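You operate a simulated robot arm through the tools that you are given. There is no shell and no other tool.

Carry out the task below with a simulated robot arm. There is one attempt and no reset: what you move stays moved.

Task
Change the yellow plate in its cradle for the grey one.
Fine: swing the orange lever to FREE first; the yellow plate goes on the plate tray; the lever ends at HOLD. Then pull the pull pin out and leave it out. Where these are worked on the way, their far stop is far enough and under half their travel is too little: orange lever.

It is judged by the outcome, as a careful person would: the job done as asked, and still so three seconds after it is handed in. It fails if anything else is knocked over, pushed out of place, dropped, spilled or broken.

Robot
A 6-joint arm with a two-finger parallel gripper, fixed in place. Base frame: the origin is at the foot of the arm, x ahead of it, y to its left, z up; the work surface is at about z = 800. Lengths are in mm, angles in rad, forces in N, time in s.
With the tool pointing down near the work surface it reaches from about 340 to 760 mm from the base axis. Its first joint turns from -1.152 to 1.152 rad. Payload 2.45 kg.
Tool frame: the origin (TCP) lies between the finger pads and is the grasp point; the fingertips stand 24 mm ahead of it; z points along the fingers, y is the line along which they close. The gripper opens to 68 mm. The fingers are 17 mm wide and 10 mm thick; the gripper's body (40 by 70 mm) begins 41 mm behind the TCP.
Orientation is that of the tool frame in the base frame, as [roll, pitch, yaw] about the fixed x, y, z axes, in that order (R = Rz(yaw) Ry(pitch) Rx(roll)). With the fingers straight down and closing along the base's y, the tool's x points along the base's -x, its y along +y and its z along -z.

Tools
- The arm moves only by the tool step_arm. Its argument "commands" is a list of rows, each an object of numbers (a shift or turn left out is 0, a gripper value left out holds the last): "tx", "ty", "tz": the shift along the tool's x, y, z in mm; "rx", "ry", "rz": the turn, a rotation vector about the tool's x, y, z in rad. In form: [{"tx": .., "ty": .., "tz": .., "rx": .., "ry": .., "rz": ..}, ...]. A call has 1 to 20 rows; each row shifts and turns the commanded pose from where the row before left it, along the tool's axes as they then stand. "grip" is the closure, from 0 (fully open) to 1 (shut), set as the call begins (left out, the last holds). Rows are played at 5 a second. More than 50 mm and 0.15 rad between two rows, or a gripper value outside its range, and nothing of the call is played. A pose out of reach is approached as far as the arm can. The call stops where the force on the tool passes 40 N (or 10 N more than at its start, if that is more) or the arm is blocked; 0.2 s more then pass. Each finger travels about 108 mm/s and halts on what it meets, pressing with about 37 N; the grip force reading is that of the motor and also rises with nothing between the fingers. The clock runs only during rows and for 0.2 s after the last one: add rows that do not move to give the fingers time. It gives the time, the measured TCP pose, the force on the tool (base axes), the opening and the grip force at its end, in the units of the frame above (readings bear some noise), with the torque about the TCP (base axes, N m) and any sound that the robot's microphone picked up, and new pictures: "views" is both (left out), scene, wrist or none.
- Cameras (640 x 400 px; columns grow to the right, rows downward): "scene" is fixed at [167.8, 428.3, 1442.1]; the picture's right is [-0.66, -0.75, 0.00], its down [-0.57, 0.50, -0.65] and it looks along [0.49, -0.43, -0.76] (base axes); focal length 360 px, centre (320, 200). "wrist" rides on the gripper at [84, 11, -75] in the tool frame; the picture's right is [-0.13, 0.99, 0.00], its down [-0.60, -0.08, -0.79] and it looks along [-0.79, -0.10, 0.61] (tool axes); focal length 251 px, centre (320, 200). There is no depth. A picture from a camera that has moved, and an enlarged one, comes with that camera's place and axes in the base frame and with its lens.
- close_up(camera, box): a new picture of the part [left, top, right, bottom] of that camera's present view, enlarged. The clock stands still meanwhile.
- sign_off(): hands the job in; it is judged then, once.

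Nothing tells you positions but the pictures and the camera data. Unless the task says otherwise, let go and move clear before handing in.

The tools are called after "Emit:" by a JSON object that holds its "name" and its "arguments". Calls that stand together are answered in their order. step_arm: Moves the arm, as the interface text tells. Its arguments: {"type":"object","properties":{"commands":{"type":"array","items":{"type":"object","properties":{"tx":{"type":"number"},"ty":{"type":"number"},"tz":{"type":"number"},"rx":{"type":"number"},"ry":{"type":"number"},"rz":{"type":"number"}}}},"grip":{"type":"number"},"views":{"type":"string","enum":["both","scene","wrist","none"]}},"required":["commands"]} The other tools are called the same way: close_up (camera, box) takes an enlarged picture of a part of a camera's view; sign_off () hands the job in.

At the start:

```text
t: 0.0
tool_pos: [420.3, 205.4, 1046.4]
ee_rot: [-3.141, -0.002, -3.141]
wrist_force: [-1.0, -0.1, 0.5]
wrist_torque: [0.02, 0.02, -0.02]
grip_width: 68.0
grasp_force: 0.1
```

scene: 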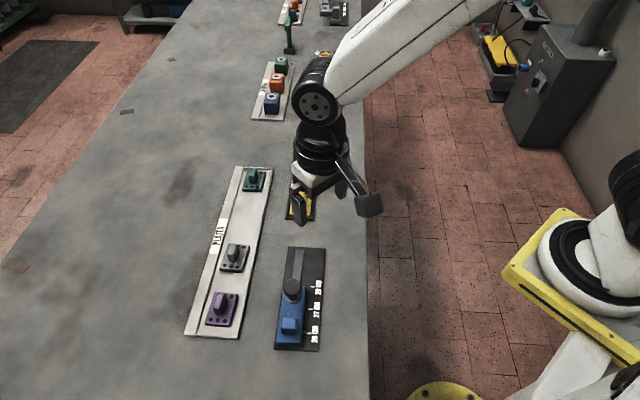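
wrist: 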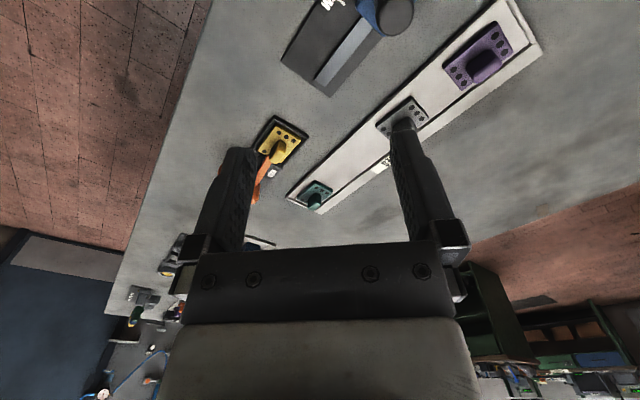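

The scene shows a plate tray with green, grey and purple plates, a yellow plate in its cradle under the gripper, and an orange lever next to it. I'll look closer before moving.

Emit:
{"name": "close_up", "arguments": {"camera": "scene", "box": [180, 150, 340, 250]}}

Emit:
{"name": "close_up", "arguments": {"camera": "wrist", "box": [220, 90, 460, 240]}}

Emit:
{"name": "close_up", "arguments": {"camera": "scene", "box": [180, 240, 340, 360]}}

Emit:
{"name": "close_up", "arguments": {"camera": "scene", "box": [220, 0, 380, 100]}}

Emit:
{"name": "close_up", "arguments": {"camera": "wrist", "box": [100, 220, 260, 320]}}

```text
4.00 times, centred on (260, 200) of scene
camera zoom: at [167.8, 428.3, 1442.1], right [-0.66, -0.75, 0.0], down [-0.57, 0.5, -0.65], along [0.49, -0.43, -0.76], focal length 1439 px, centre (560, 200)
```

zoom: 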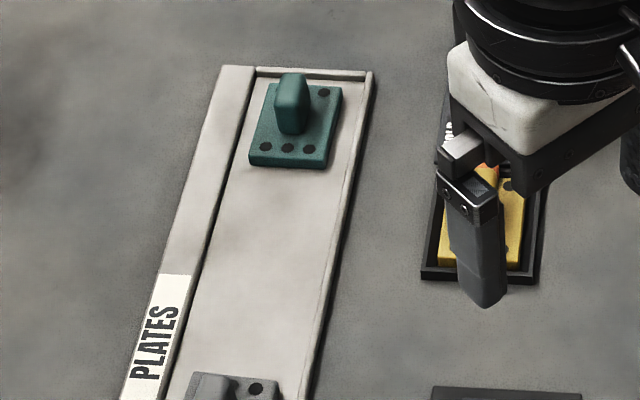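

```text
2.67 times, centred on (340, 165) of wrist
camera zoom: at [335.2, 216.8, 1121.8], right [0.13, 0.99, 0.0], down [0.6, -0.08, 0.79], along [0.79, -0.1, -0.61], focal length 670 px, centre (267, 293)
```

zoom: 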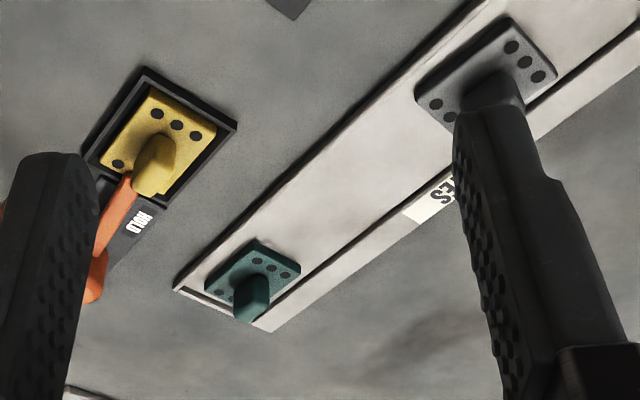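

```text
3.33 times, centred on (260, 300) of scene
camera zoom: at [167.8, 428.3, 1442.1], right [-0.66, -0.75, 0.0], down [-0.57, 0.5, -0.65], along [0.49, -0.43, -0.76], focal length 1199 px, centre (520, -133)
```

zoom: 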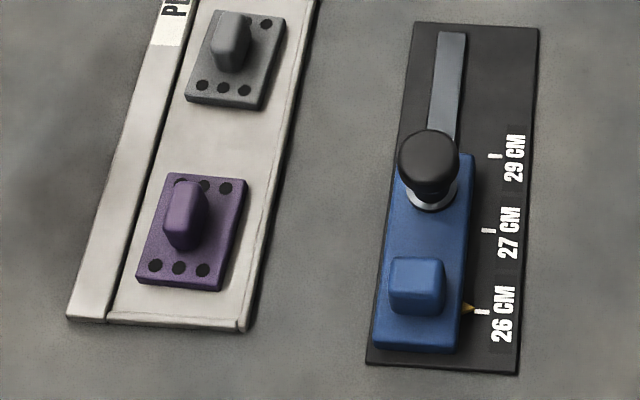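

```text
4.00 times, centred on (300, 50) of scene
camera zoom: at [167.8, 428.3, 1442.1], right [-0.66, -0.75, 0.0], down [-0.57, 0.5, -0.65], along [0.49, -0.43, -0.76], focal length 1439 px, centre (400, 800)
```

zoom: 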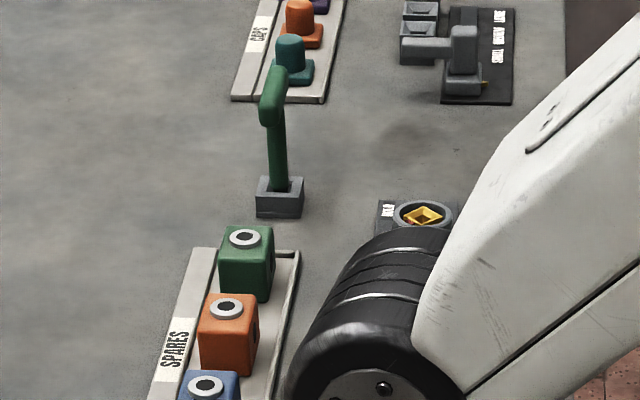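

```text
4.00 times, centred on (180, 270) of wrist
camera zoom: at [335.2, 216.8, 1121.8], right [0.13, 0.99, 0.0], down [0.6, -0.08, 0.79], along [0.79, -0.1, -0.61], focal length 1006 px, centre (880, -80)
```

zoom: 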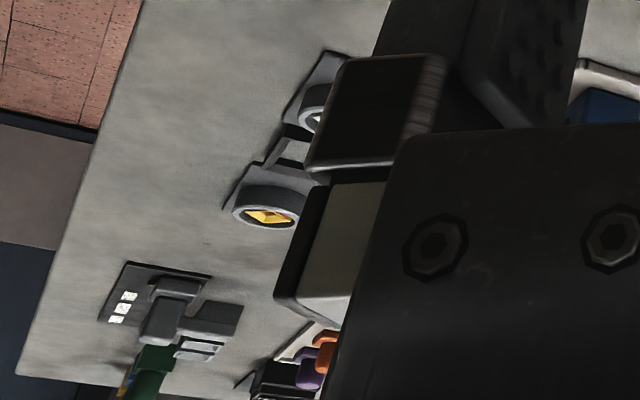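

The yellow plate's cradle is at roughly (590, 115), and the lever is next to it. I'll move the arm back and centre it on the cradle for a clear view.

Emit:
{"name": "step_arm", "arguments": {"commands": [{"tx": 20, "ty": -40, "tz": 15}, {"tx": 20, "ty": -40, "tz": 15}, {"ty": -10, "tz": 16}, {}]}}

```text
t: 1.0
tool_pos: [380.9, 114.4, 999.9]
ee_rot: [3.141, -0.002, -3.141]
wrist_force: [0.1, 0.6, 0.2]
wrist_torque: [0.0, 0.01, 0.01]
grip_width: 68.2
grasp_force: 0.0
camera wrist: at [295.7, 125.7, 1075.1], right [0.13, 0.99, 0.0], down [0.6, -0.08, 0.79], along [0.79, -0.1, -0.61], focal length 251 px, centre (320, 200)
```

scene: 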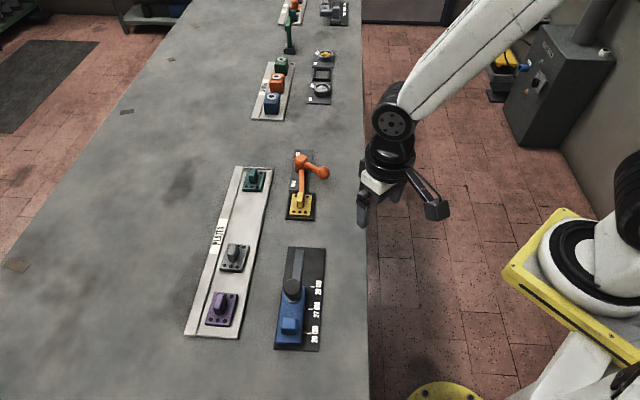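
wrist: 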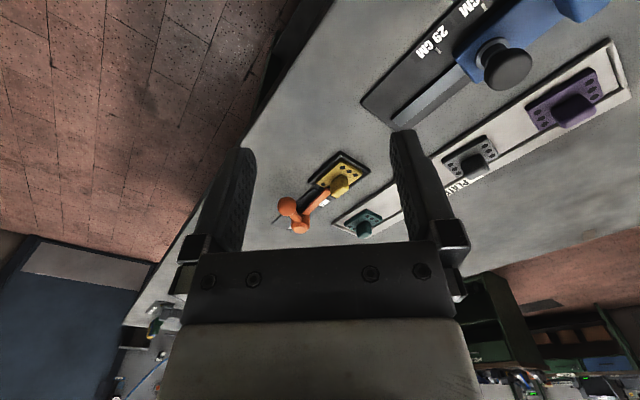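

Emit:
{"name": "close_up", "arguments": {"camera": "scene", "box": [260, 140, 356, 230]}}

Emit:
{"name": "close_up", "arguments": {"camera": "wrist", "box": [260, 130, 400, 240]}}

Emit:
{"name": "close_up", "arguments": {"camera": "scene", "box": [180, 160, 280, 240]}}

Emit:
{"name": "close_up", "arguments": {"camera": "scene", "box": [180, 230, 280, 345]}}

Emit:
{"name": "close_up", "arguments": {"camera": "scene", "box": [260, 240, 340, 360]}}

Emit:
{"name": "close_up", "arguments": {"camera": "scene", "box": [270, 0, 370, 110]}}

```text
4.44 times, centred on (308, 185) of scene
camera zoom: at [167.8, 428.3, 1442.1], right [-0.66, -0.75, 0.0], down [-0.57, 0.5, -0.65], along [0.49, -0.43, -0.76], focal length 1598 px, centre (373, 267)
```

zoom: 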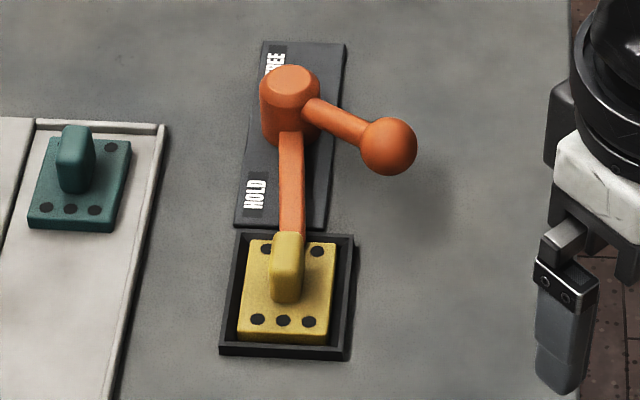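

```text
3.64 times, centred on (330, 185) of wrist
camera zoom: at [295.7, 125.7, 1075.1], right [0.13, 0.99, 0.0], down [0.6, -0.08, 0.79], along [0.79, -0.1, -0.61], focal length 914 px, centre (284, 254)
```

zoom: 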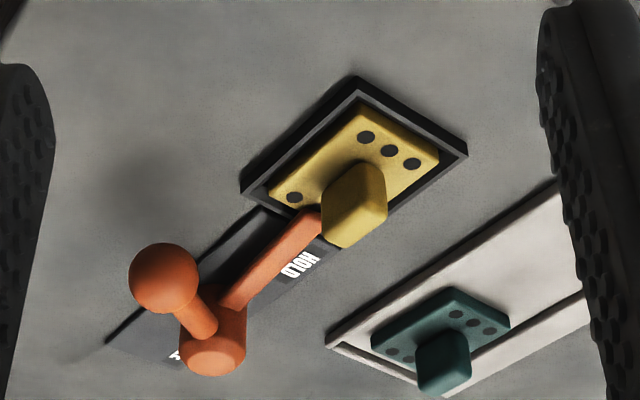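

```text
5.00 times, centred on (230, 200) of scene
camera zoom: at [167.8, 428.3, 1442.1], right [-0.66, -0.75, 0.0], down [-0.57, 0.5, -0.65], along [0.49, -0.43, -0.76], focal length 1798 px, centre (770, 200)
```

zoom: 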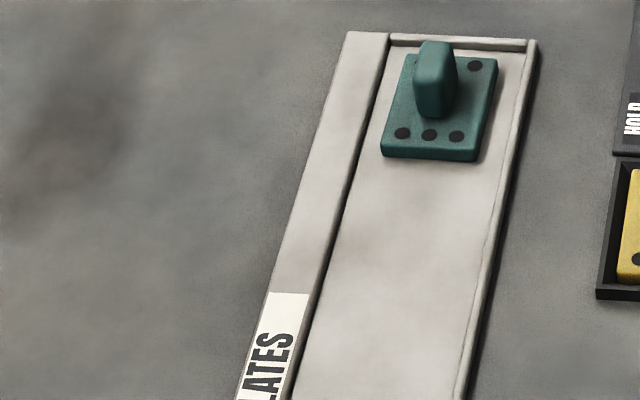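

```text
3.48 times, centred on (230, 288) of scene
camera zoom: at [167.8, 428.3, 1442.1], right [-0.66, -0.75, 0.0], down [-0.57, 0.5, -0.65], along [0.49, -0.43, -0.76], focal length 1251 px, centre (633, -104)
```

zoom: 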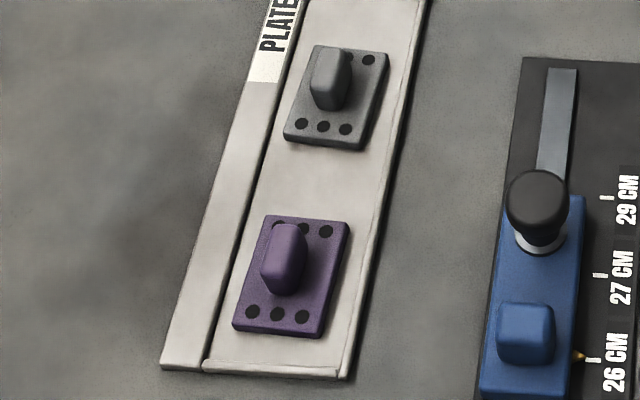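

```text
3.33 times, centred on (300, 300) of scene
camera zoom: at [167.8, 428.3, 1442.1], right [-0.66, -0.75, 0.0], down [-0.57, 0.5, -0.65], along [0.49, -0.43, -0.76], focal length 1199 px, centre (387, -133)
```

zoom: 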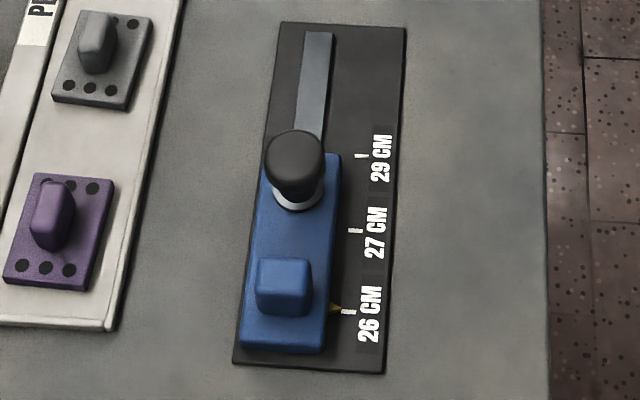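

```text
3.64 times, centred on (320, 55) of scene
camera zoom: at [167.8, 428.3, 1442.1], right [-0.66, -0.75, 0.0], down [-0.57, 0.5, -0.65], along [0.49, -0.43, -0.76], focal length 1308 px, centre (320, 727)
```

zoom: 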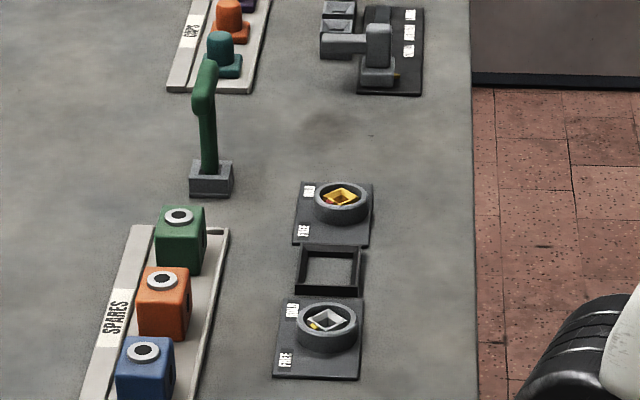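

The orange lever's hub is at about (682, 37). Its clamp arm reaches over the yellow plate, and its ball handle is at about (608, 30, 842). I take the black-knobbed pin on the blue slider to be the pull pin, since it is the only one in reach. I'll move over the ball.

Emit:
{"name": "step_arm", "arguments": {"commands": [{"tx": -38, "ty": -14, "tz": 13}, {"tx": -38, "ty": -14, "tz": 13}, {"tx": -38, "ty": -14, "tz": 13}, {"tx": -38, "ty": -14, "tz": 13}, {"tx": -38, "ty": -14, "tz": 13}, {"tx": -37, "ty": -14, "tz": 13}, {}], "grip": 0.3}}

```text
t: 2.6
tool_pos: [608.5, 30.7, 922.1]
ee_rot: [-3.141, 0.0, 3.14]
wrist_force: [0.2, 0.4, 0.6]
wrist_torque: [-0.05, -0.01, -0.03]
grip_width: 47.6
grasp_force: 0.0
camera wrist: at [523.2, 42.2, 997.1], right [0.13, 0.99, 0.0], down [0.6, -0.08, 0.79], along [0.79, -0.1, -0.61], focal length 251 px, centre (320, 200)
```

scene: 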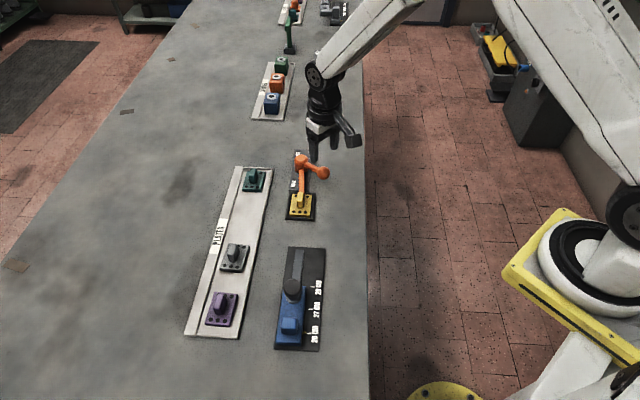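
wrist: 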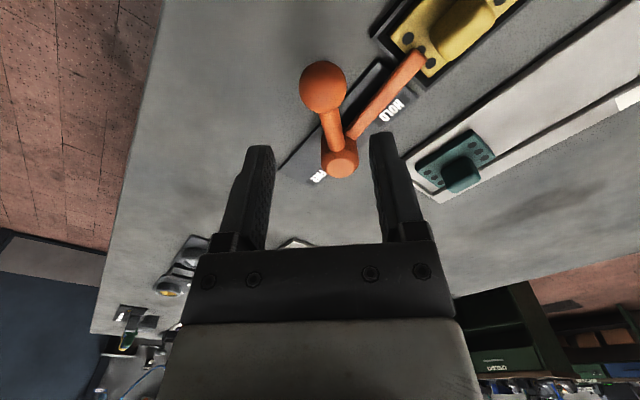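

The ball is at about (606, 33) and sits between the fingers. I'll lower the fingers to straddle it.

Emit:
{"name": "step_arm", "arguments": {"commands": [{"tx": 2, "ty": 2, "tz": 37}, {"tz": 38}, {}]}}

```text
t: 3.4
tool_pos: [604.2, 33.0, 846.0]
ee_rot: [3.141, -0.002, -3.141]
wrist_force: [0.6, 0.8, -0.3]
wrist_torque: [0.02, -0.03, 0.04]
grip_width: 47.8
grasp_force: 0.0
camera wrist: at [519.8, 44.2, 921.7], right [0.13, 0.99, 0.0], down [0.6, -0.08, 0.79], along [0.79, -0.1, -0.61], focal length 251 px, centre (320, 200)
```

scene: 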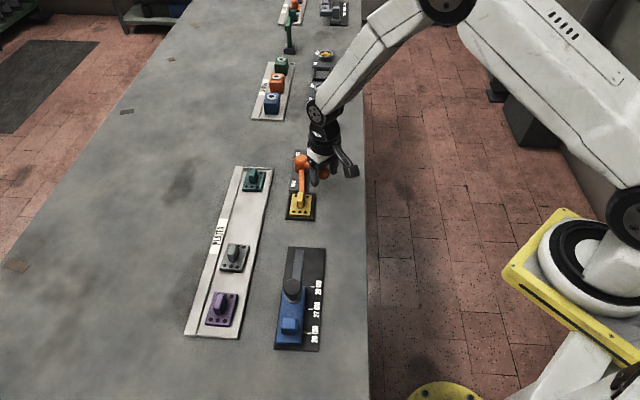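
wrist: 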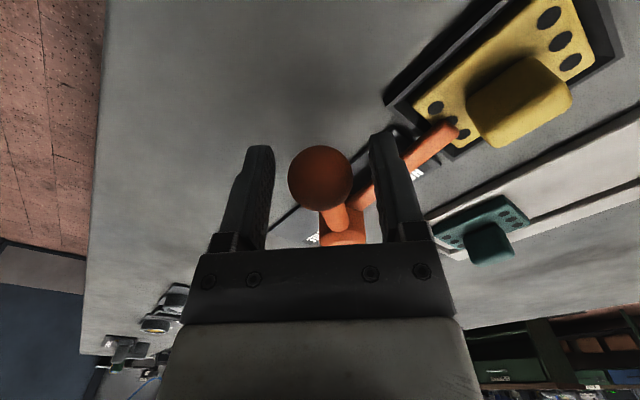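

The fingers straddle the ball. I'll try a small sweep toward -y, which swings the handle away from the plate, and watch the force.

Emit:
{"name": "step_arm", "arguments": {"commands": [{"ty": -8}, {"ty": -6}, {"ty": -6}]}}

```text
t: 4.2
tool_pos: [604.8, 12.1, 848.1]
ee_rot: [-3.139, -0.001, -3.141]
wrist_force: [-1.0, 2.6, -0.8]
wrist_torque: [0.0, -0.01, 0.03]
grip_width: 48.9
grasp_force: 0.6
camera wrist: at [520.0, 24.3, 922.8], right [0.13, 0.99, 0.0], down [0.6, -0.08, 0.79], along [0.79, -0.1, -0.61], focal length 251 px, centre (320, 200)
```

scene: 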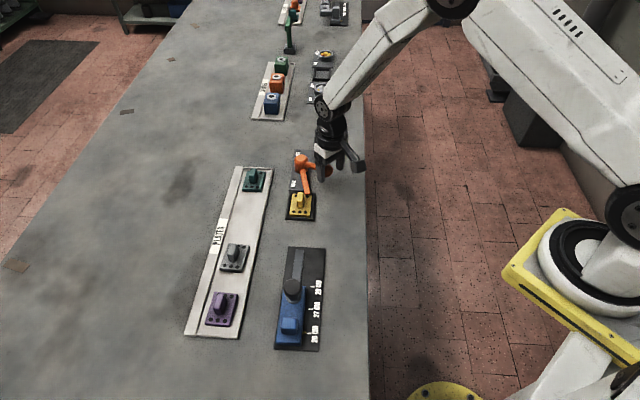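
wrist: 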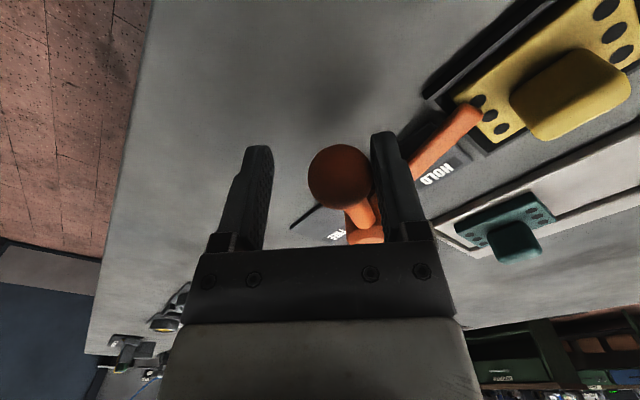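

The lever swings freely in that direction (2.6 N). I'll continue along the arc around the hub, turning the tool with it.

Emit:
{"name": "step_arm", "arguments": {"commands": [{"rz": -0.109}, {"rz": -0.109}, {"rz": -0.109}, {"tx": -4.8}, {"tx": -0.74, "ty": -10.6, "rz": -0.14}, {"tx": -0.74, "ty": -10.6, "rz": -0.14}, {"tx": -0.74, "ty": -10.6, "rz": -0.14}]}}

```text
t: 5.8
tool_pos: [625.8, -12.6, 848.3]
ee_rot: [-3.141, 0.0, -2.391]
wrist_force: [0.1, -0.5, 0.2]
wrist_torque: [-0.03, 0.06, 0.0]
grip_width: 47.8
grasp_force: 0.0
camera wrist: at [555.7, -61.0, 922.8], right [-0.58, 0.81, 0.0], down [0.5, 0.35, 0.79], along [0.65, 0.46, -0.61], focal length 251 px, centre (320, 200)
```

scene: 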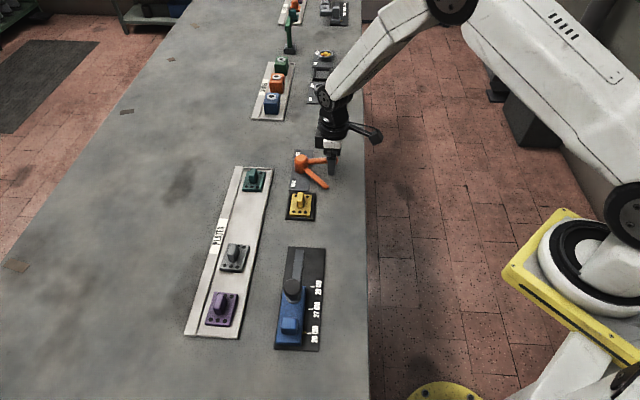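
wrist: 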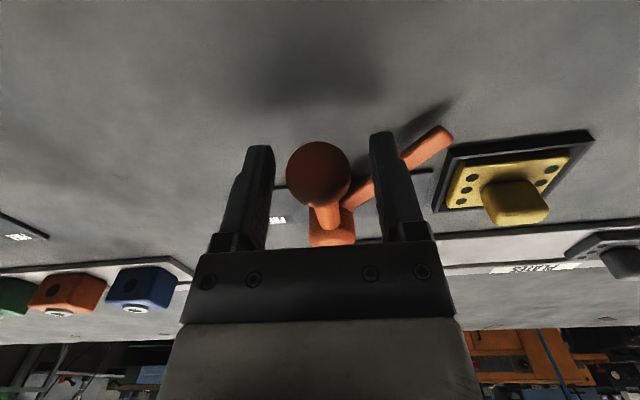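

The arm is off the plate and the ball is centred in the cage. I'll continue toward the far stop.

Emit:
{"name": "step_arm", "arguments": {"commands": [{"tx": -0.74, "ty": -10.6, "rz": -0.14}, {"tx": -0.74, "ty": -10.6, "rz": -0.14}, {"tx": -0.74, "ty": -10.6, "rz": -0.14}, {"tx": -0.74, "ty": -10.6, "rz": -0.14}]}}

```text
t: 6.8
tool_pos: [661.7, -34.6, 846.7]
ee_rot: [3.141, 0.0, -1.834]
wrist_force: [1.6, -0.2, -0.1]
wrist_torque: [-0.01, 0.02, -0.01]
grip_width: 48.4
grasp_force: 0.0
camera wrist: at [629.0, -112.7, 922.0], right [-0.92, 0.38, 0.0], down [0.23, 0.56, 0.79], along [0.3, 0.73, -0.61], focal length 251 px, centre (320, 200)
```

scene: 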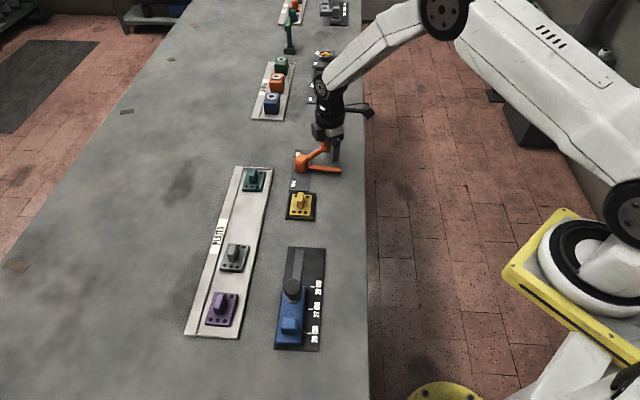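
wrist: 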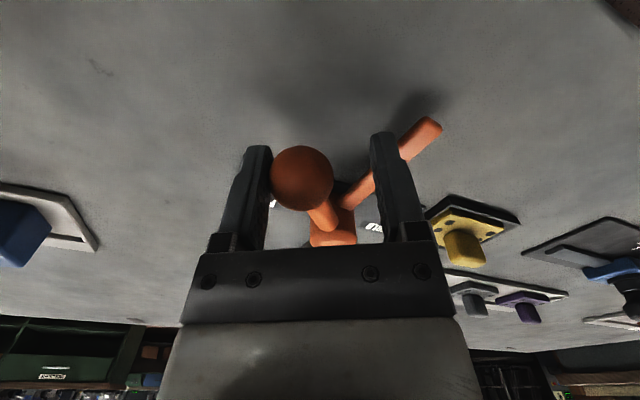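

Emit:
{"name": "step_arm", "arguments": {"commands": [{"tx": -0.74, "ty": -10.6, "rz": -0.14}, {"tx": -0.74, "ty": -10.6, "rz": -0.14}, {"tx": -0.74, "ty": -10.6, "rz": -0.14}, {"tx": -0.74, "ty": -10.6, "rz": -0.14}]}}

```text
t: 7.9
tool_pos: [694.1, -35.6, 841.9]
ee_rot: [3.109, 0.011, -1.282]
wrist_force: [-19.1, -3.7, 7.1]
wrist_torque: [0.14, 0.26, 0.05]
grip_width: 63.5
grasp_force: 10.5
stopped in row 4: the force on the tool passed its limit at 42 N (the readings are from after the stop); the commanded pose is now the measured one
camera wrist: at [708.8, -118.1, 916.1], right [-0.99, -0.16, 0.03], down [-0.07, 0.6, 0.8], along [-0.15, 0.78, -0.6], focal length 251 px, centre (320, 200)
```

scene: 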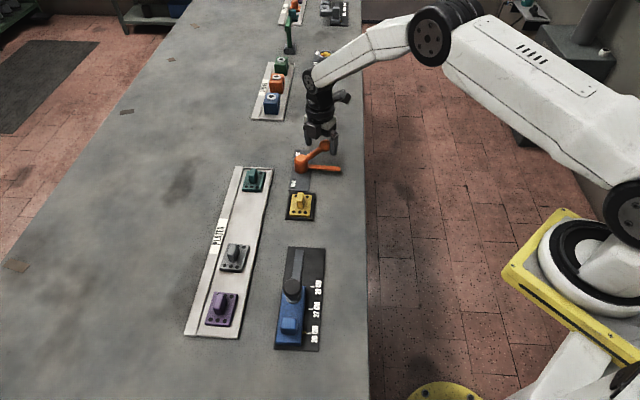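
wrist: 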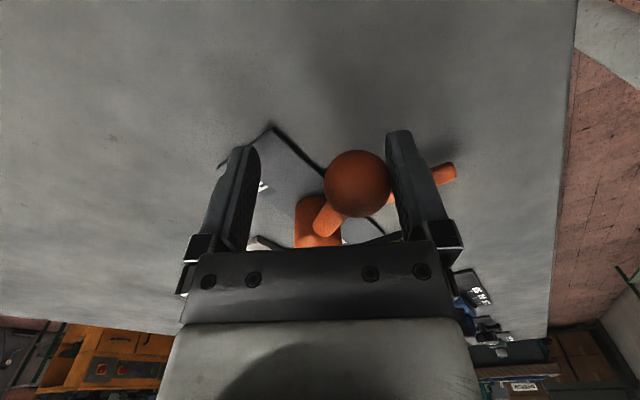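

The lever reached its far stop (42 N) about 90° round, with its clamp arm well clear of the plate. I'll back off a little, level the tool, and rise.

Emit:
{"name": "step_arm", "arguments": {"commands": [{"ty": 8, "rx": 0.032, "ry": 0.011}, {}, {"tz": -30}, {"tz": -30}, {"tz": -30}, {}]}}

```text
t: 9.3
tool_pos: [689.0, -34.5, 932.3]
ee_rot: [-3.13, -0.004, -1.278]
wrist_force: [0.0, 0.7, 0.2]
wrist_torque: [0.0, -0.02, 0.04]
grip_width: 47.7
grasp_force: 0.0
camera wrist: at [701.2, -117.6, 1007.6], right [-0.99, -0.16, -0.01], down [-0.11, 0.6, 0.79], along [-0.12, 0.78, -0.61], focal length 251 px, centre (320, 200)
```

scene: 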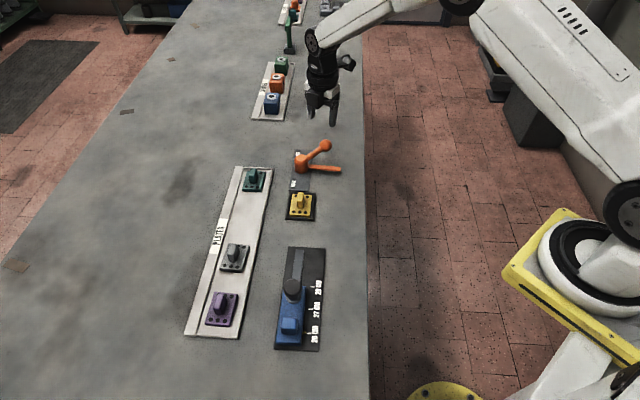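
wrist: 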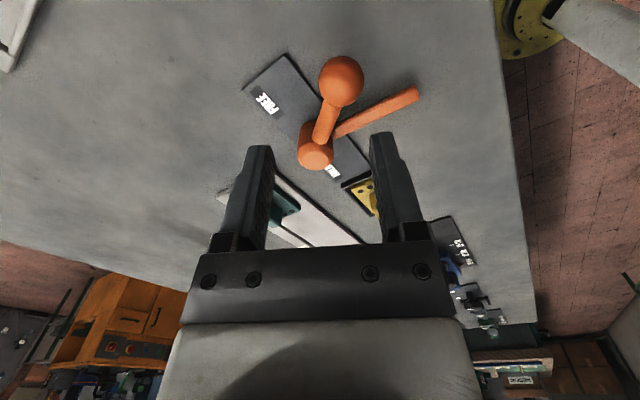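

The lever is at FREE and stays there. I'll turn the tool so the fingers line up with the plate's short side (yaw about 2.37).

Emit:
{"name": "step_arm", "arguments": {"commands": [{"rx": -0.011, "ry": -0.004, "rz": 0.1387}, {"rz": 0.1387}, {"rz": 0.1387}, {"rz": 0.1387}, {"rz": 0.1387}, {"rz": 0.1387}, {"rz": 0.1387}, {"rz": 0.1387}, {"rz": 0.1387}, {"rz": 0.1387}, {"rz": 0.1387}, {"rz": 0.1387}, {"rz": 0.1387}, {"rz": 0.1387}, {"rz": 0.1387}, {"rz": 0.1387}, {"rz": 0.1387}, {"rz": 0.1387}, {"rz": 0.1387}, {}], "views": "none", "grip": 0}}

```text
t: 13.5
tool_pos: [688.3, -36.6, 933.2]
ee_rot: [-3.14, -0.003, 2.367]
wrist_force: [-0.4, -0.2, -0.6]
wrist_torque: [-0.01, 0.01, 0.02]
grip_width: 68.0
grasp_force: 0.1
```

Emit:
{"name": "step_arm", "arguments": {"commands": [{"tx": 44.5, "ty": 9.8}, {"tx": 44.5, "ty": 9.8}, {"tx": 44.5, "ty": 9.8}, {"tx": 44.5, "ty": 9.8}, {}]}}

Emit:
{"name": "close_up", "arguments": {"camera": "wrist", "box": [220, 20, 420, 150]}}

Emit:
{"name": "close_up", "arguments": {"camera": "wrist", "box": [340, 0, 640, 190]}}

```text
t: 14.7
tool_pos: [587.1, 115.2, 935.2]
ee_rot: [-3.141, -0.003, 2.368]
wrist_force: [0.0, -0.3, 0.5]
wrist_torque: [-0.02, 0.0, -0.02]
grip_width: 67.7
grasp_force: 0.0
camera wrist: at [533.9, 183.0, 1009.6], right [0.79, 0.62, 0.0], down [0.38, -0.48, 0.79], along [0.49, -0.62, -0.61], focal length 251 px, centre (320, 200)
```

scene: 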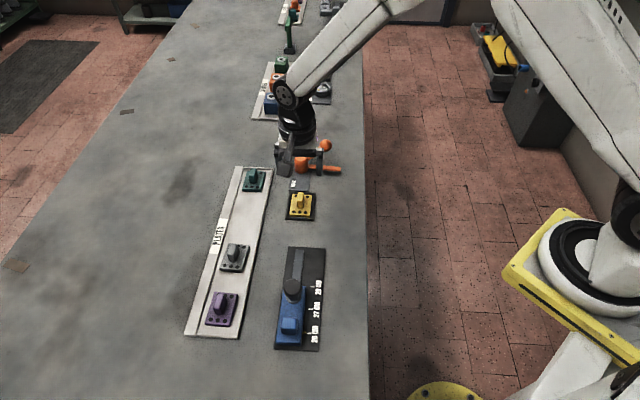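
wrist: 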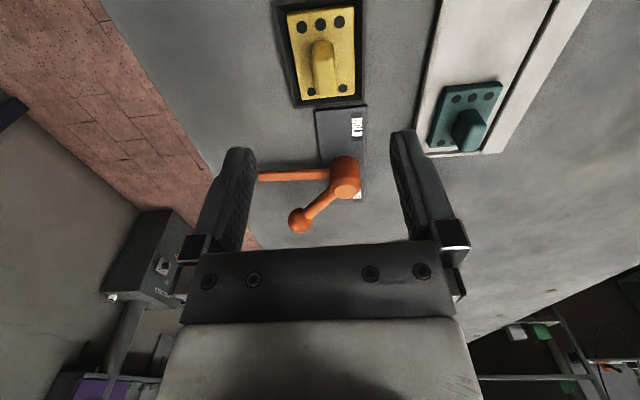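

```text
3.08 times, centred on (320, 85) of wrist
camera zoom: at [533.9, 183.0, 1009.6], right [0.79, 0.62, 0.0], down [0.38, -0.48, 0.79], along [0.49, -0.62, -0.61], focal length 774 px, centre (320, 554)
```

zoom: 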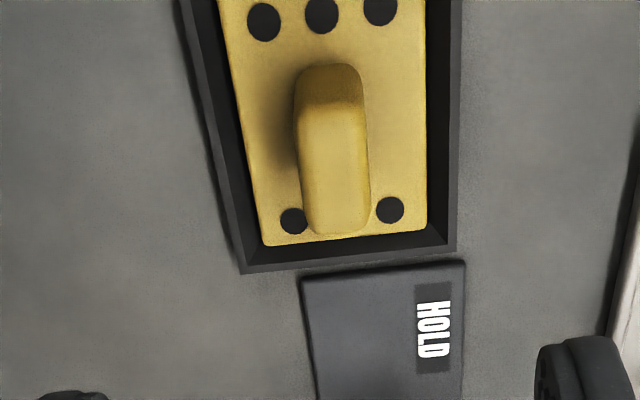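

```text
2.11 times, centred on (490, 95) of wrist
camera zoom: at [533.9, 183.0, 1009.6], right [0.79, 0.62, 0.0], down [0.38, -0.48, 0.79], along [0.49, -0.62, -0.61], focal length 529 px, centre (-38, 421)
```

zoom: 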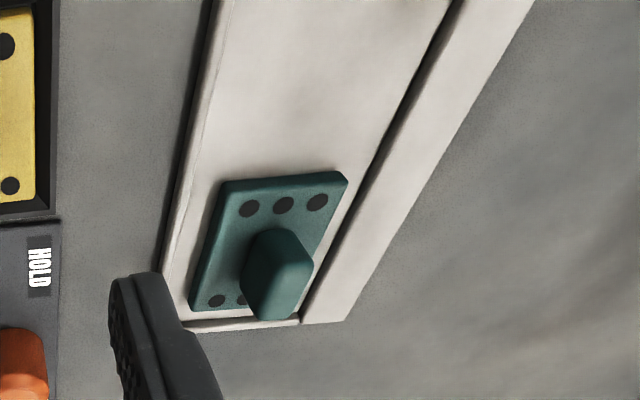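

The yellow plate carries an upright tab at about (586, 121), with its top at about z 850. I'll lower over it to check the alignment.

Emit:
{"name": "step_arm", "arguments": {"commands": [{"tx": 4.8, "ty": 3.6, "tz": 20}, {"tz": 22}, {}]}}

Emit:
{"name": "close_up", "arguments": {"camera": "wrist", "box": [220, 20, 420, 150]}}

Emit:
{"name": "close_up", "arguments": {"camera": "scene", "box": [260, 140, 356, 230]}}

```text
t: 15.5
tool_pos: [585.2, 122.8, 891.9]
ee_rot: [3.141, 0.0, 2.367]
wrist_force: [0.3, 0.2, -0.4]
wrist_torque: [-0.05, 0.01, 0.02]
grip_width: 68.0
grasp_force: 0.1
camera wrist: at [533.0, 189.4, 966.1], right [0.78, 0.62, 0.0], down [0.38, -0.48, 0.79], along [0.49, -0.62, -0.61], focal length 251 px, centre (320, 200)
```

scene: 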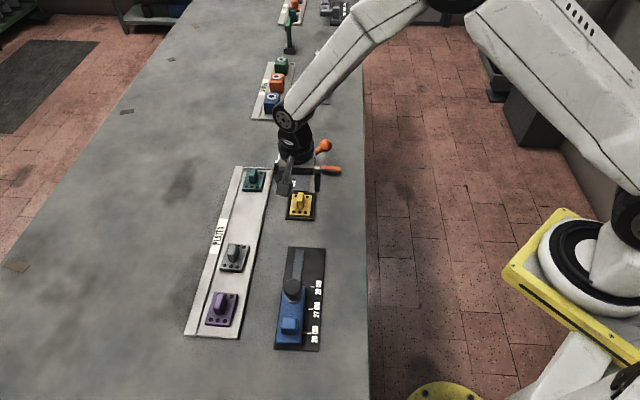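
wrist: 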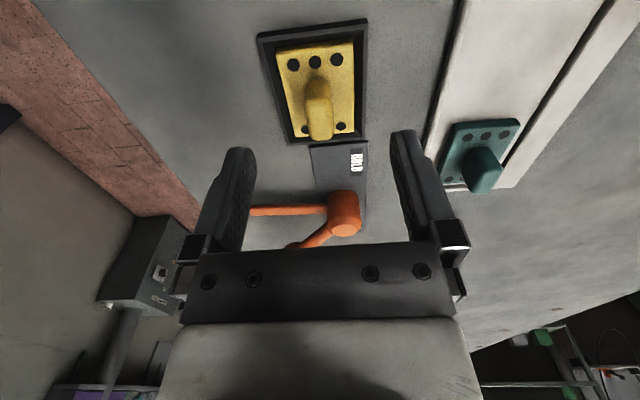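

```text
3.08 times, centred on (320, 85) of wrist
camera zoom: at [533.0, 189.4, 966.1], right [0.78, 0.62, 0.0], down [0.38, -0.48, 0.79], along [0.49, -0.62, -0.61], focal length 774 px, centre (320, 554)
```

zoom: 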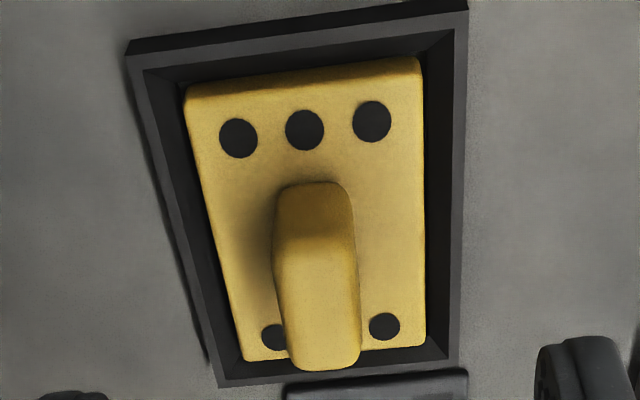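

```text
4.44 times, centred on (308, 185) of scene
camera zoom: at [167.8, 428.3, 1442.1], right [-0.66, -0.75, 0.0], down [-0.57, 0.5, -0.65], along [0.49, -0.43, -0.76], focal length 1598 px, centre (373, 267)
```

zoom: 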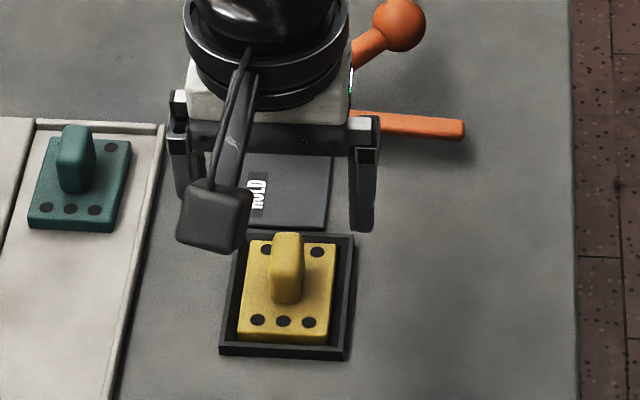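

The cradle's long axis runs at -45°, so the tool is aligned. The tab is about 17 x 30 mm, centred near (590, 116), with its top at about z 833. I'll narrow the fingers and descend around it.

Emit:
{"name": "step_arm", "arguments": {"commands": [{"tx": -8, "ty": -1.5}, {}, {"tz": 18}, {"tz": 14}, {}], "grip": 0.42}}

Emit:
{"name": "close_up", "arguments": {"camera": "wrist", "box": [220, 50, 420, 250]}}

Emit:
{"name": "close_up", "arguments": {"camera": "scene", "box": [260, 140, 356, 230]}}

```text
t: 16.7
tool_pos: [592.2, 115.7, 859.1]
ee_rot: [3.141, -0.004, 2.368]
wrist_force: [-0.2, 0.2, 0.4]
wrist_torque: [0.0, 0.03, -0.03]
grip_width: 39.1
grasp_force: 0.1
camera wrist: at [537.7, 182.7, 934.4], right [0.78, 0.62, 0.0], down [0.38, -0.48, 0.79], along [0.49, -0.62, -0.61], focal length 251 px, centre (320, 200)
```

scene: 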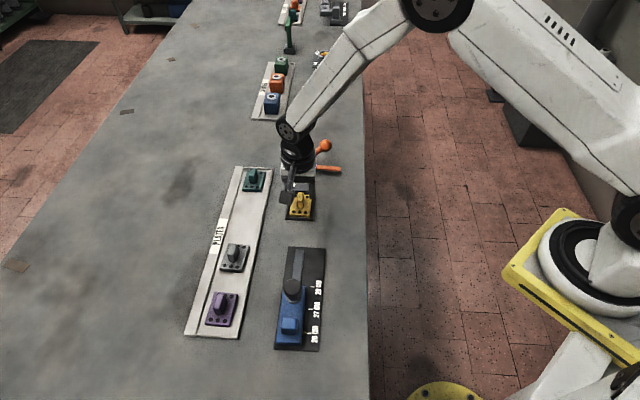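
wrist: 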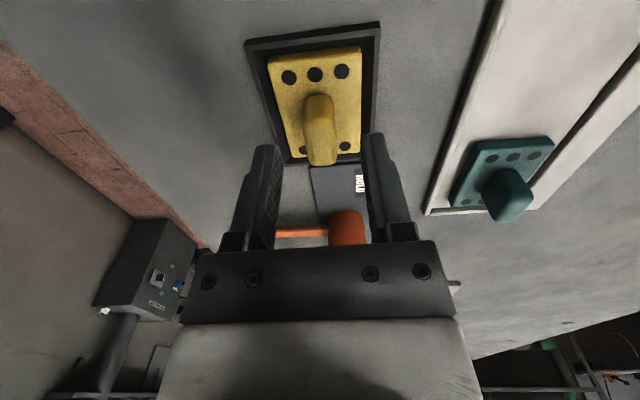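

```text
2.00 times, centred on (320, 150) of wrist
camera zoom: at [537.7, 182.7, 934.4], right [0.78, 0.62, 0.0], down [0.38, -0.48, 0.79], along [0.49, -0.62, -0.61], focal length 503 px, centre (320, 300)
```

zoom: 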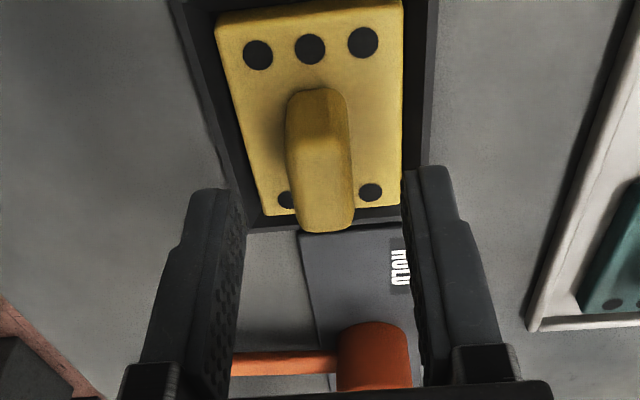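

```text
4.44 times, centred on (308, 185) of scene
camera zoom: at [167.8, 428.3, 1442.1], right [-0.66, -0.75, 0.0], down [-0.57, 0.5, -0.65], along [0.49, -0.43, -0.76], focal length 1598 px, centre (373, 267)
```

zoom: 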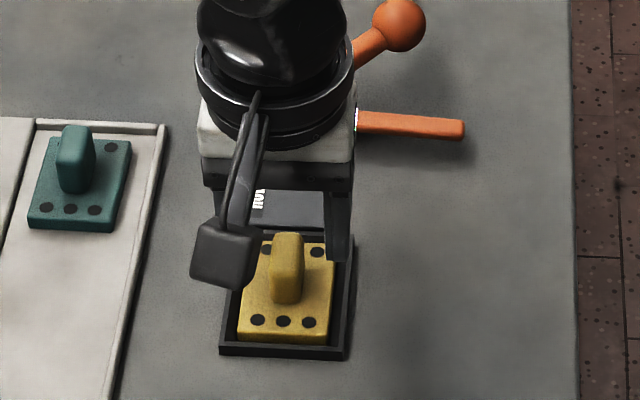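

The tab is centred between the fingers. I'll descend the rest of the way and close.

Emit:
{"name": "step_arm", "arguments": {"commands": [{"tz": 9}, {"tz": 8}, {}]}}

Emit:
{"name": "close_up", "arguments": {"camera": "wrist", "box": [220, 50, 420, 250]}}

```text
t: 17.5
tool_pos: [591.6, 114.0, 842.7]
ee_rot: [-3.141, -0.001, 2.368]
wrist_force: [0.5, 0.3, -0.2]
wrist_torque: [-0.03, 0.0, 0.01]
grip_width: 39.5
grasp_force: 0.1
camera wrist: at [538.1, 182.4, 917.3], right [0.78, 0.62, 0.0], down [0.38, -0.48, 0.79], along [0.49, -0.62, -0.61], focal length 251 px, centre (320, 200)
```

scene: 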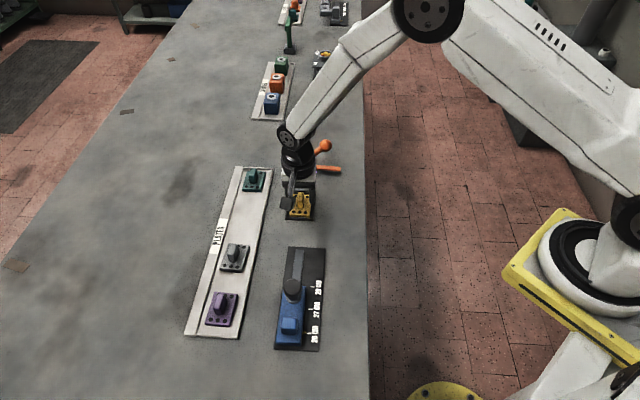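
wrist: 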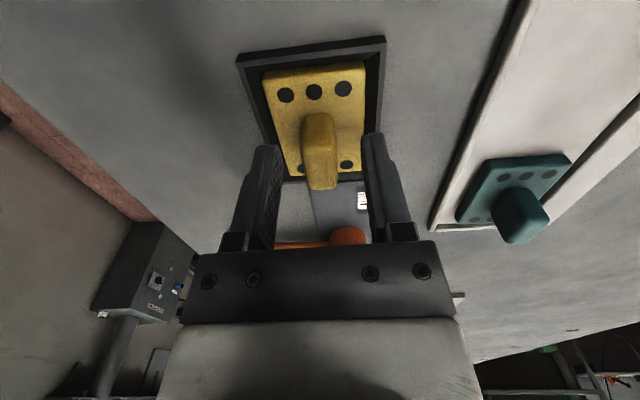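

```text
2.00 times, centred on (320, 150) of wrist
camera zoom: at [538.1, 182.4, 917.3], right [0.78, 0.62, 0.0], down [0.38, -0.48, 0.79], along [0.49, -0.62, -0.61], focal length 503 px, centre (320, 300)
```

zoom: 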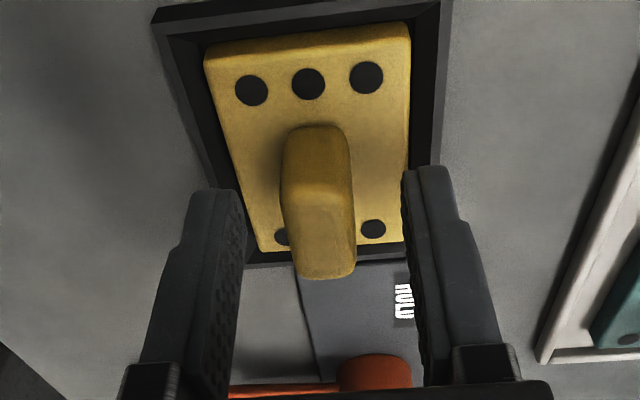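

Emit:
{"name": "step_arm", "arguments": {"commands": [{}, {}, {}], "grip": 1, "views": "wrist"}}

```text
t: 18.3
tool_pos: [590.5, 115.7, 842.5]
ee_rot: [-3.141, -0.004, 2.369]
wrist_force: [-0.5, -0.1, -0.2]
wrist_torque: [0.01, -0.01, -0.03]
grip_width: 15.6
grasp_force: 35.0
camera wrist: at [537.9, 182.4, 917.4], right [0.78, 0.62, 0.0], down [0.38, -0.48, 0.79], along [0.49, -0.62, -0.61], focal length 251 px, centre (320, 200)
```

wrist: 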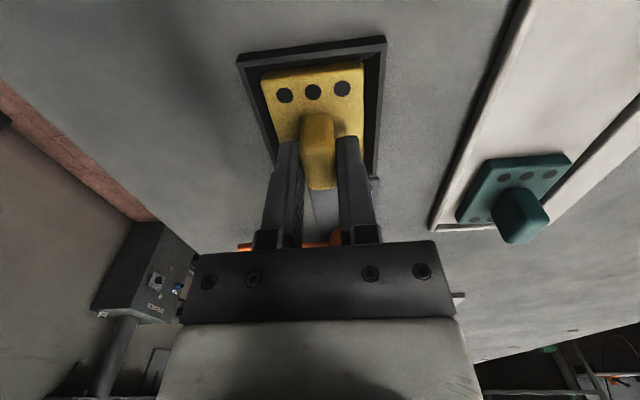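

Gripped at 15.6 mm. Lifting straight up.

Emit:
{"name": "step_arm", "arguments": {"commands": [{"tz": -5}, {"tz": -10}, {"tz": -20}, {"tz": -25}, {}]}}

Emit:
{"name": "close_up", "arguments": {"camera": "wrist", "box": [220, 50, 420, 250]}}

Emit:
{"name": "close_up", "arguments": {"camera": "scene", "box": [180, 150, 340, 350]}}

```text
t: 19.5
tool_pos: [591.7, 114.9, 903.5]
ee_rot: [-3.141, -0.004, 2.369]
wrist_force: [-0.2, 0.3, -2.2]
wrist_torque: [0.0, 0.0, 0.0]
grip_width: 15.8
grasp_force: 35.0
camera wrist: at [537.5, 182.2, 978.1], right [0.78, 0.62, 0.0], down [0.38, -0.48, 0.79], along [0.49, -0.62, -0.61], focal length 251 px, centre (320, 200)
```

scene: 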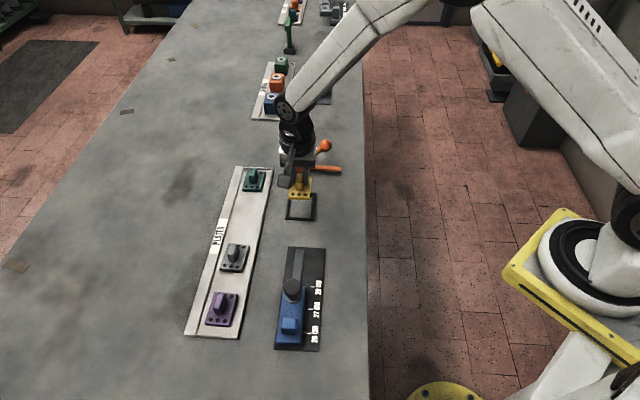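
wrist: 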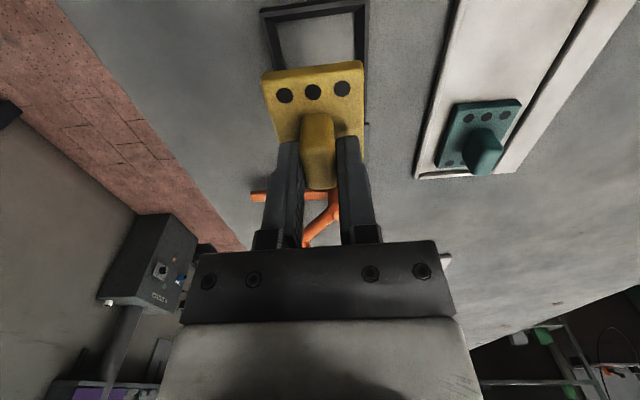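

```text
2.00 times, centred on (320, 150) of wrist
camera zoom: at [537.5, 182.2, 978.1], right [0.78, 0.62, 0.0], down [0.38, -0.48, 0.79], along [0.49, -0.62, -0.61], focal length 503 px, centre (320, 300)
```

zoom: 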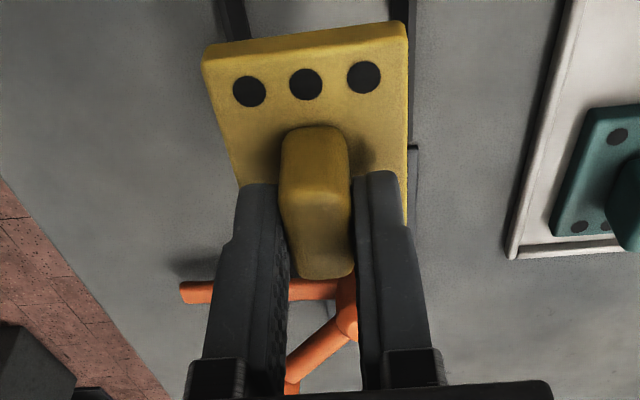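

```text
2.00 times, centred on (260, 250) of scene
camera zoom: at [167.8, 428.3, 1442.1], right [-0.66, -0.75, 0.0], down [-0.57, 0.5, -0.65], along [0.49, -0.43, -0.76], focal length 719 px, centre (440, 100)
```

zoom: 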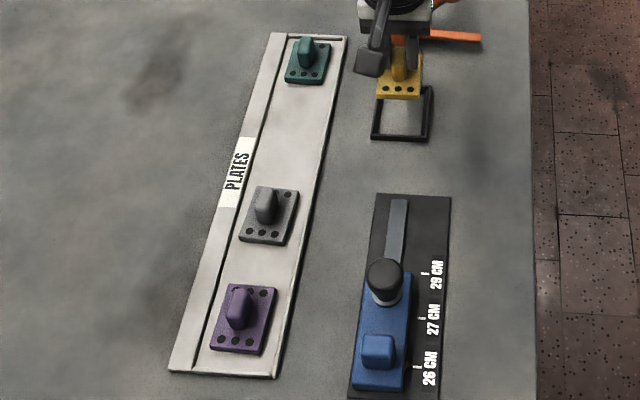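

The plate is held well, and the cradle is an open frame. The tray slots look evenly spaced, with the empty one between green and grey at about (643, 230), so I'll carry the yellow plate there.

Emit:
{"name": "step_arm", "arguments": {"commands": [{"tx": 8, "ty": 23.5, "rz": 0.012}, {"tx": 8, "ty": 23.5}, {"tx": 8, "ty": 23.5}, {"tx": 8, "ty": 23.5}, {"tx": 8, "ty": 23.4}, {}]}}

Emit:
{"name": "close_up", "arguments": {"camera": "wrist", "box": [200, 0, 440, 200]}}

Emit:
{"name": "close_up", "arguments": {"camera": "scene", "box": [180, 150, 340, 270]}}

```text
t: 20.9
tool_pos: [646.0, 227.0, 903.3]
ee_rot: [-3.14, -0.004, 2.356]
wrist_force: [0.0, 0.1, -2.1]
wrist_torque: [0.0, -0.03, 0.0]
grip_width: 15.8
grasp_force: 34.7
camera wrist: at [593.9, 294.0, 978.7], right [0.79, 0.61, 0.0], down [0.37, -0.48, 0.79], along [0.48, -0.63, -0.61], focal length 251 px, centre (320, 200)
```

scene: 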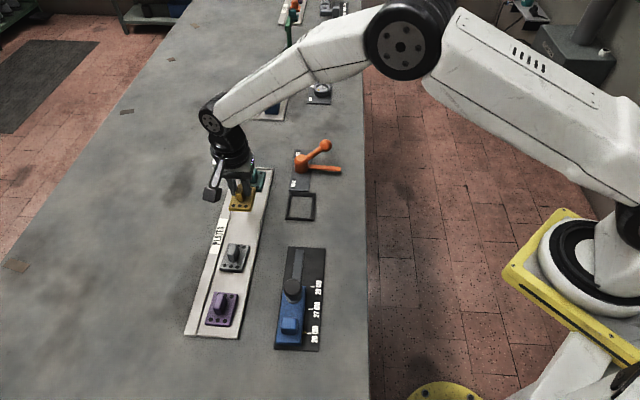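
wrist: 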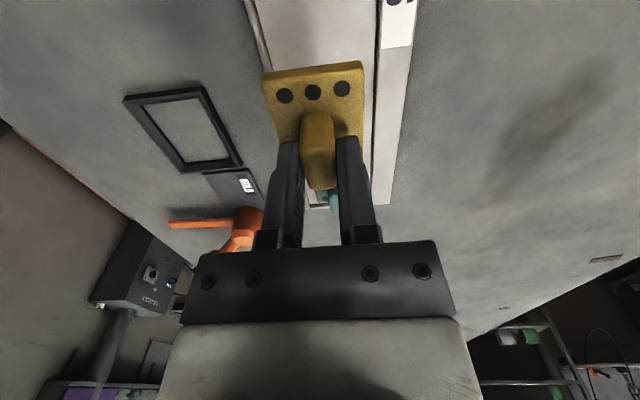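

```text
2.00 times, centred on (320, 100) of wrist
camera zoom: at [593.9, 294.0, 978.7], right [0.79, 0.61, 0.0], down [0.37, -0.48, 0.79], along [0.48, -0.63, -0.61], focal length 503 px, centre (320, 400)
```

zoom: 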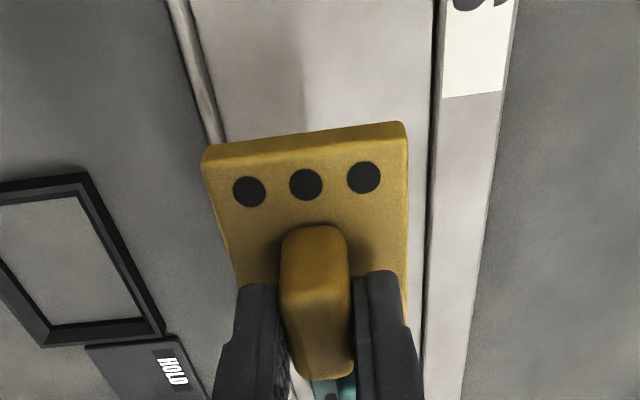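

```text
3.33 times, centred on (260, 210) of scene
camera zoom: at [167.8, 428.4, 1442.1], right [-0.66, -0.75, 0.0], down [-0.57, 0.5, -0.65], along [0.49, -0.43, -0.76], focal length 1199 px, centre (520, 167)
```

zoom: 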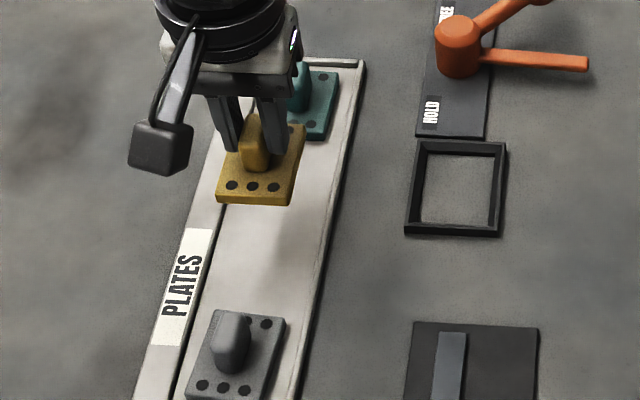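

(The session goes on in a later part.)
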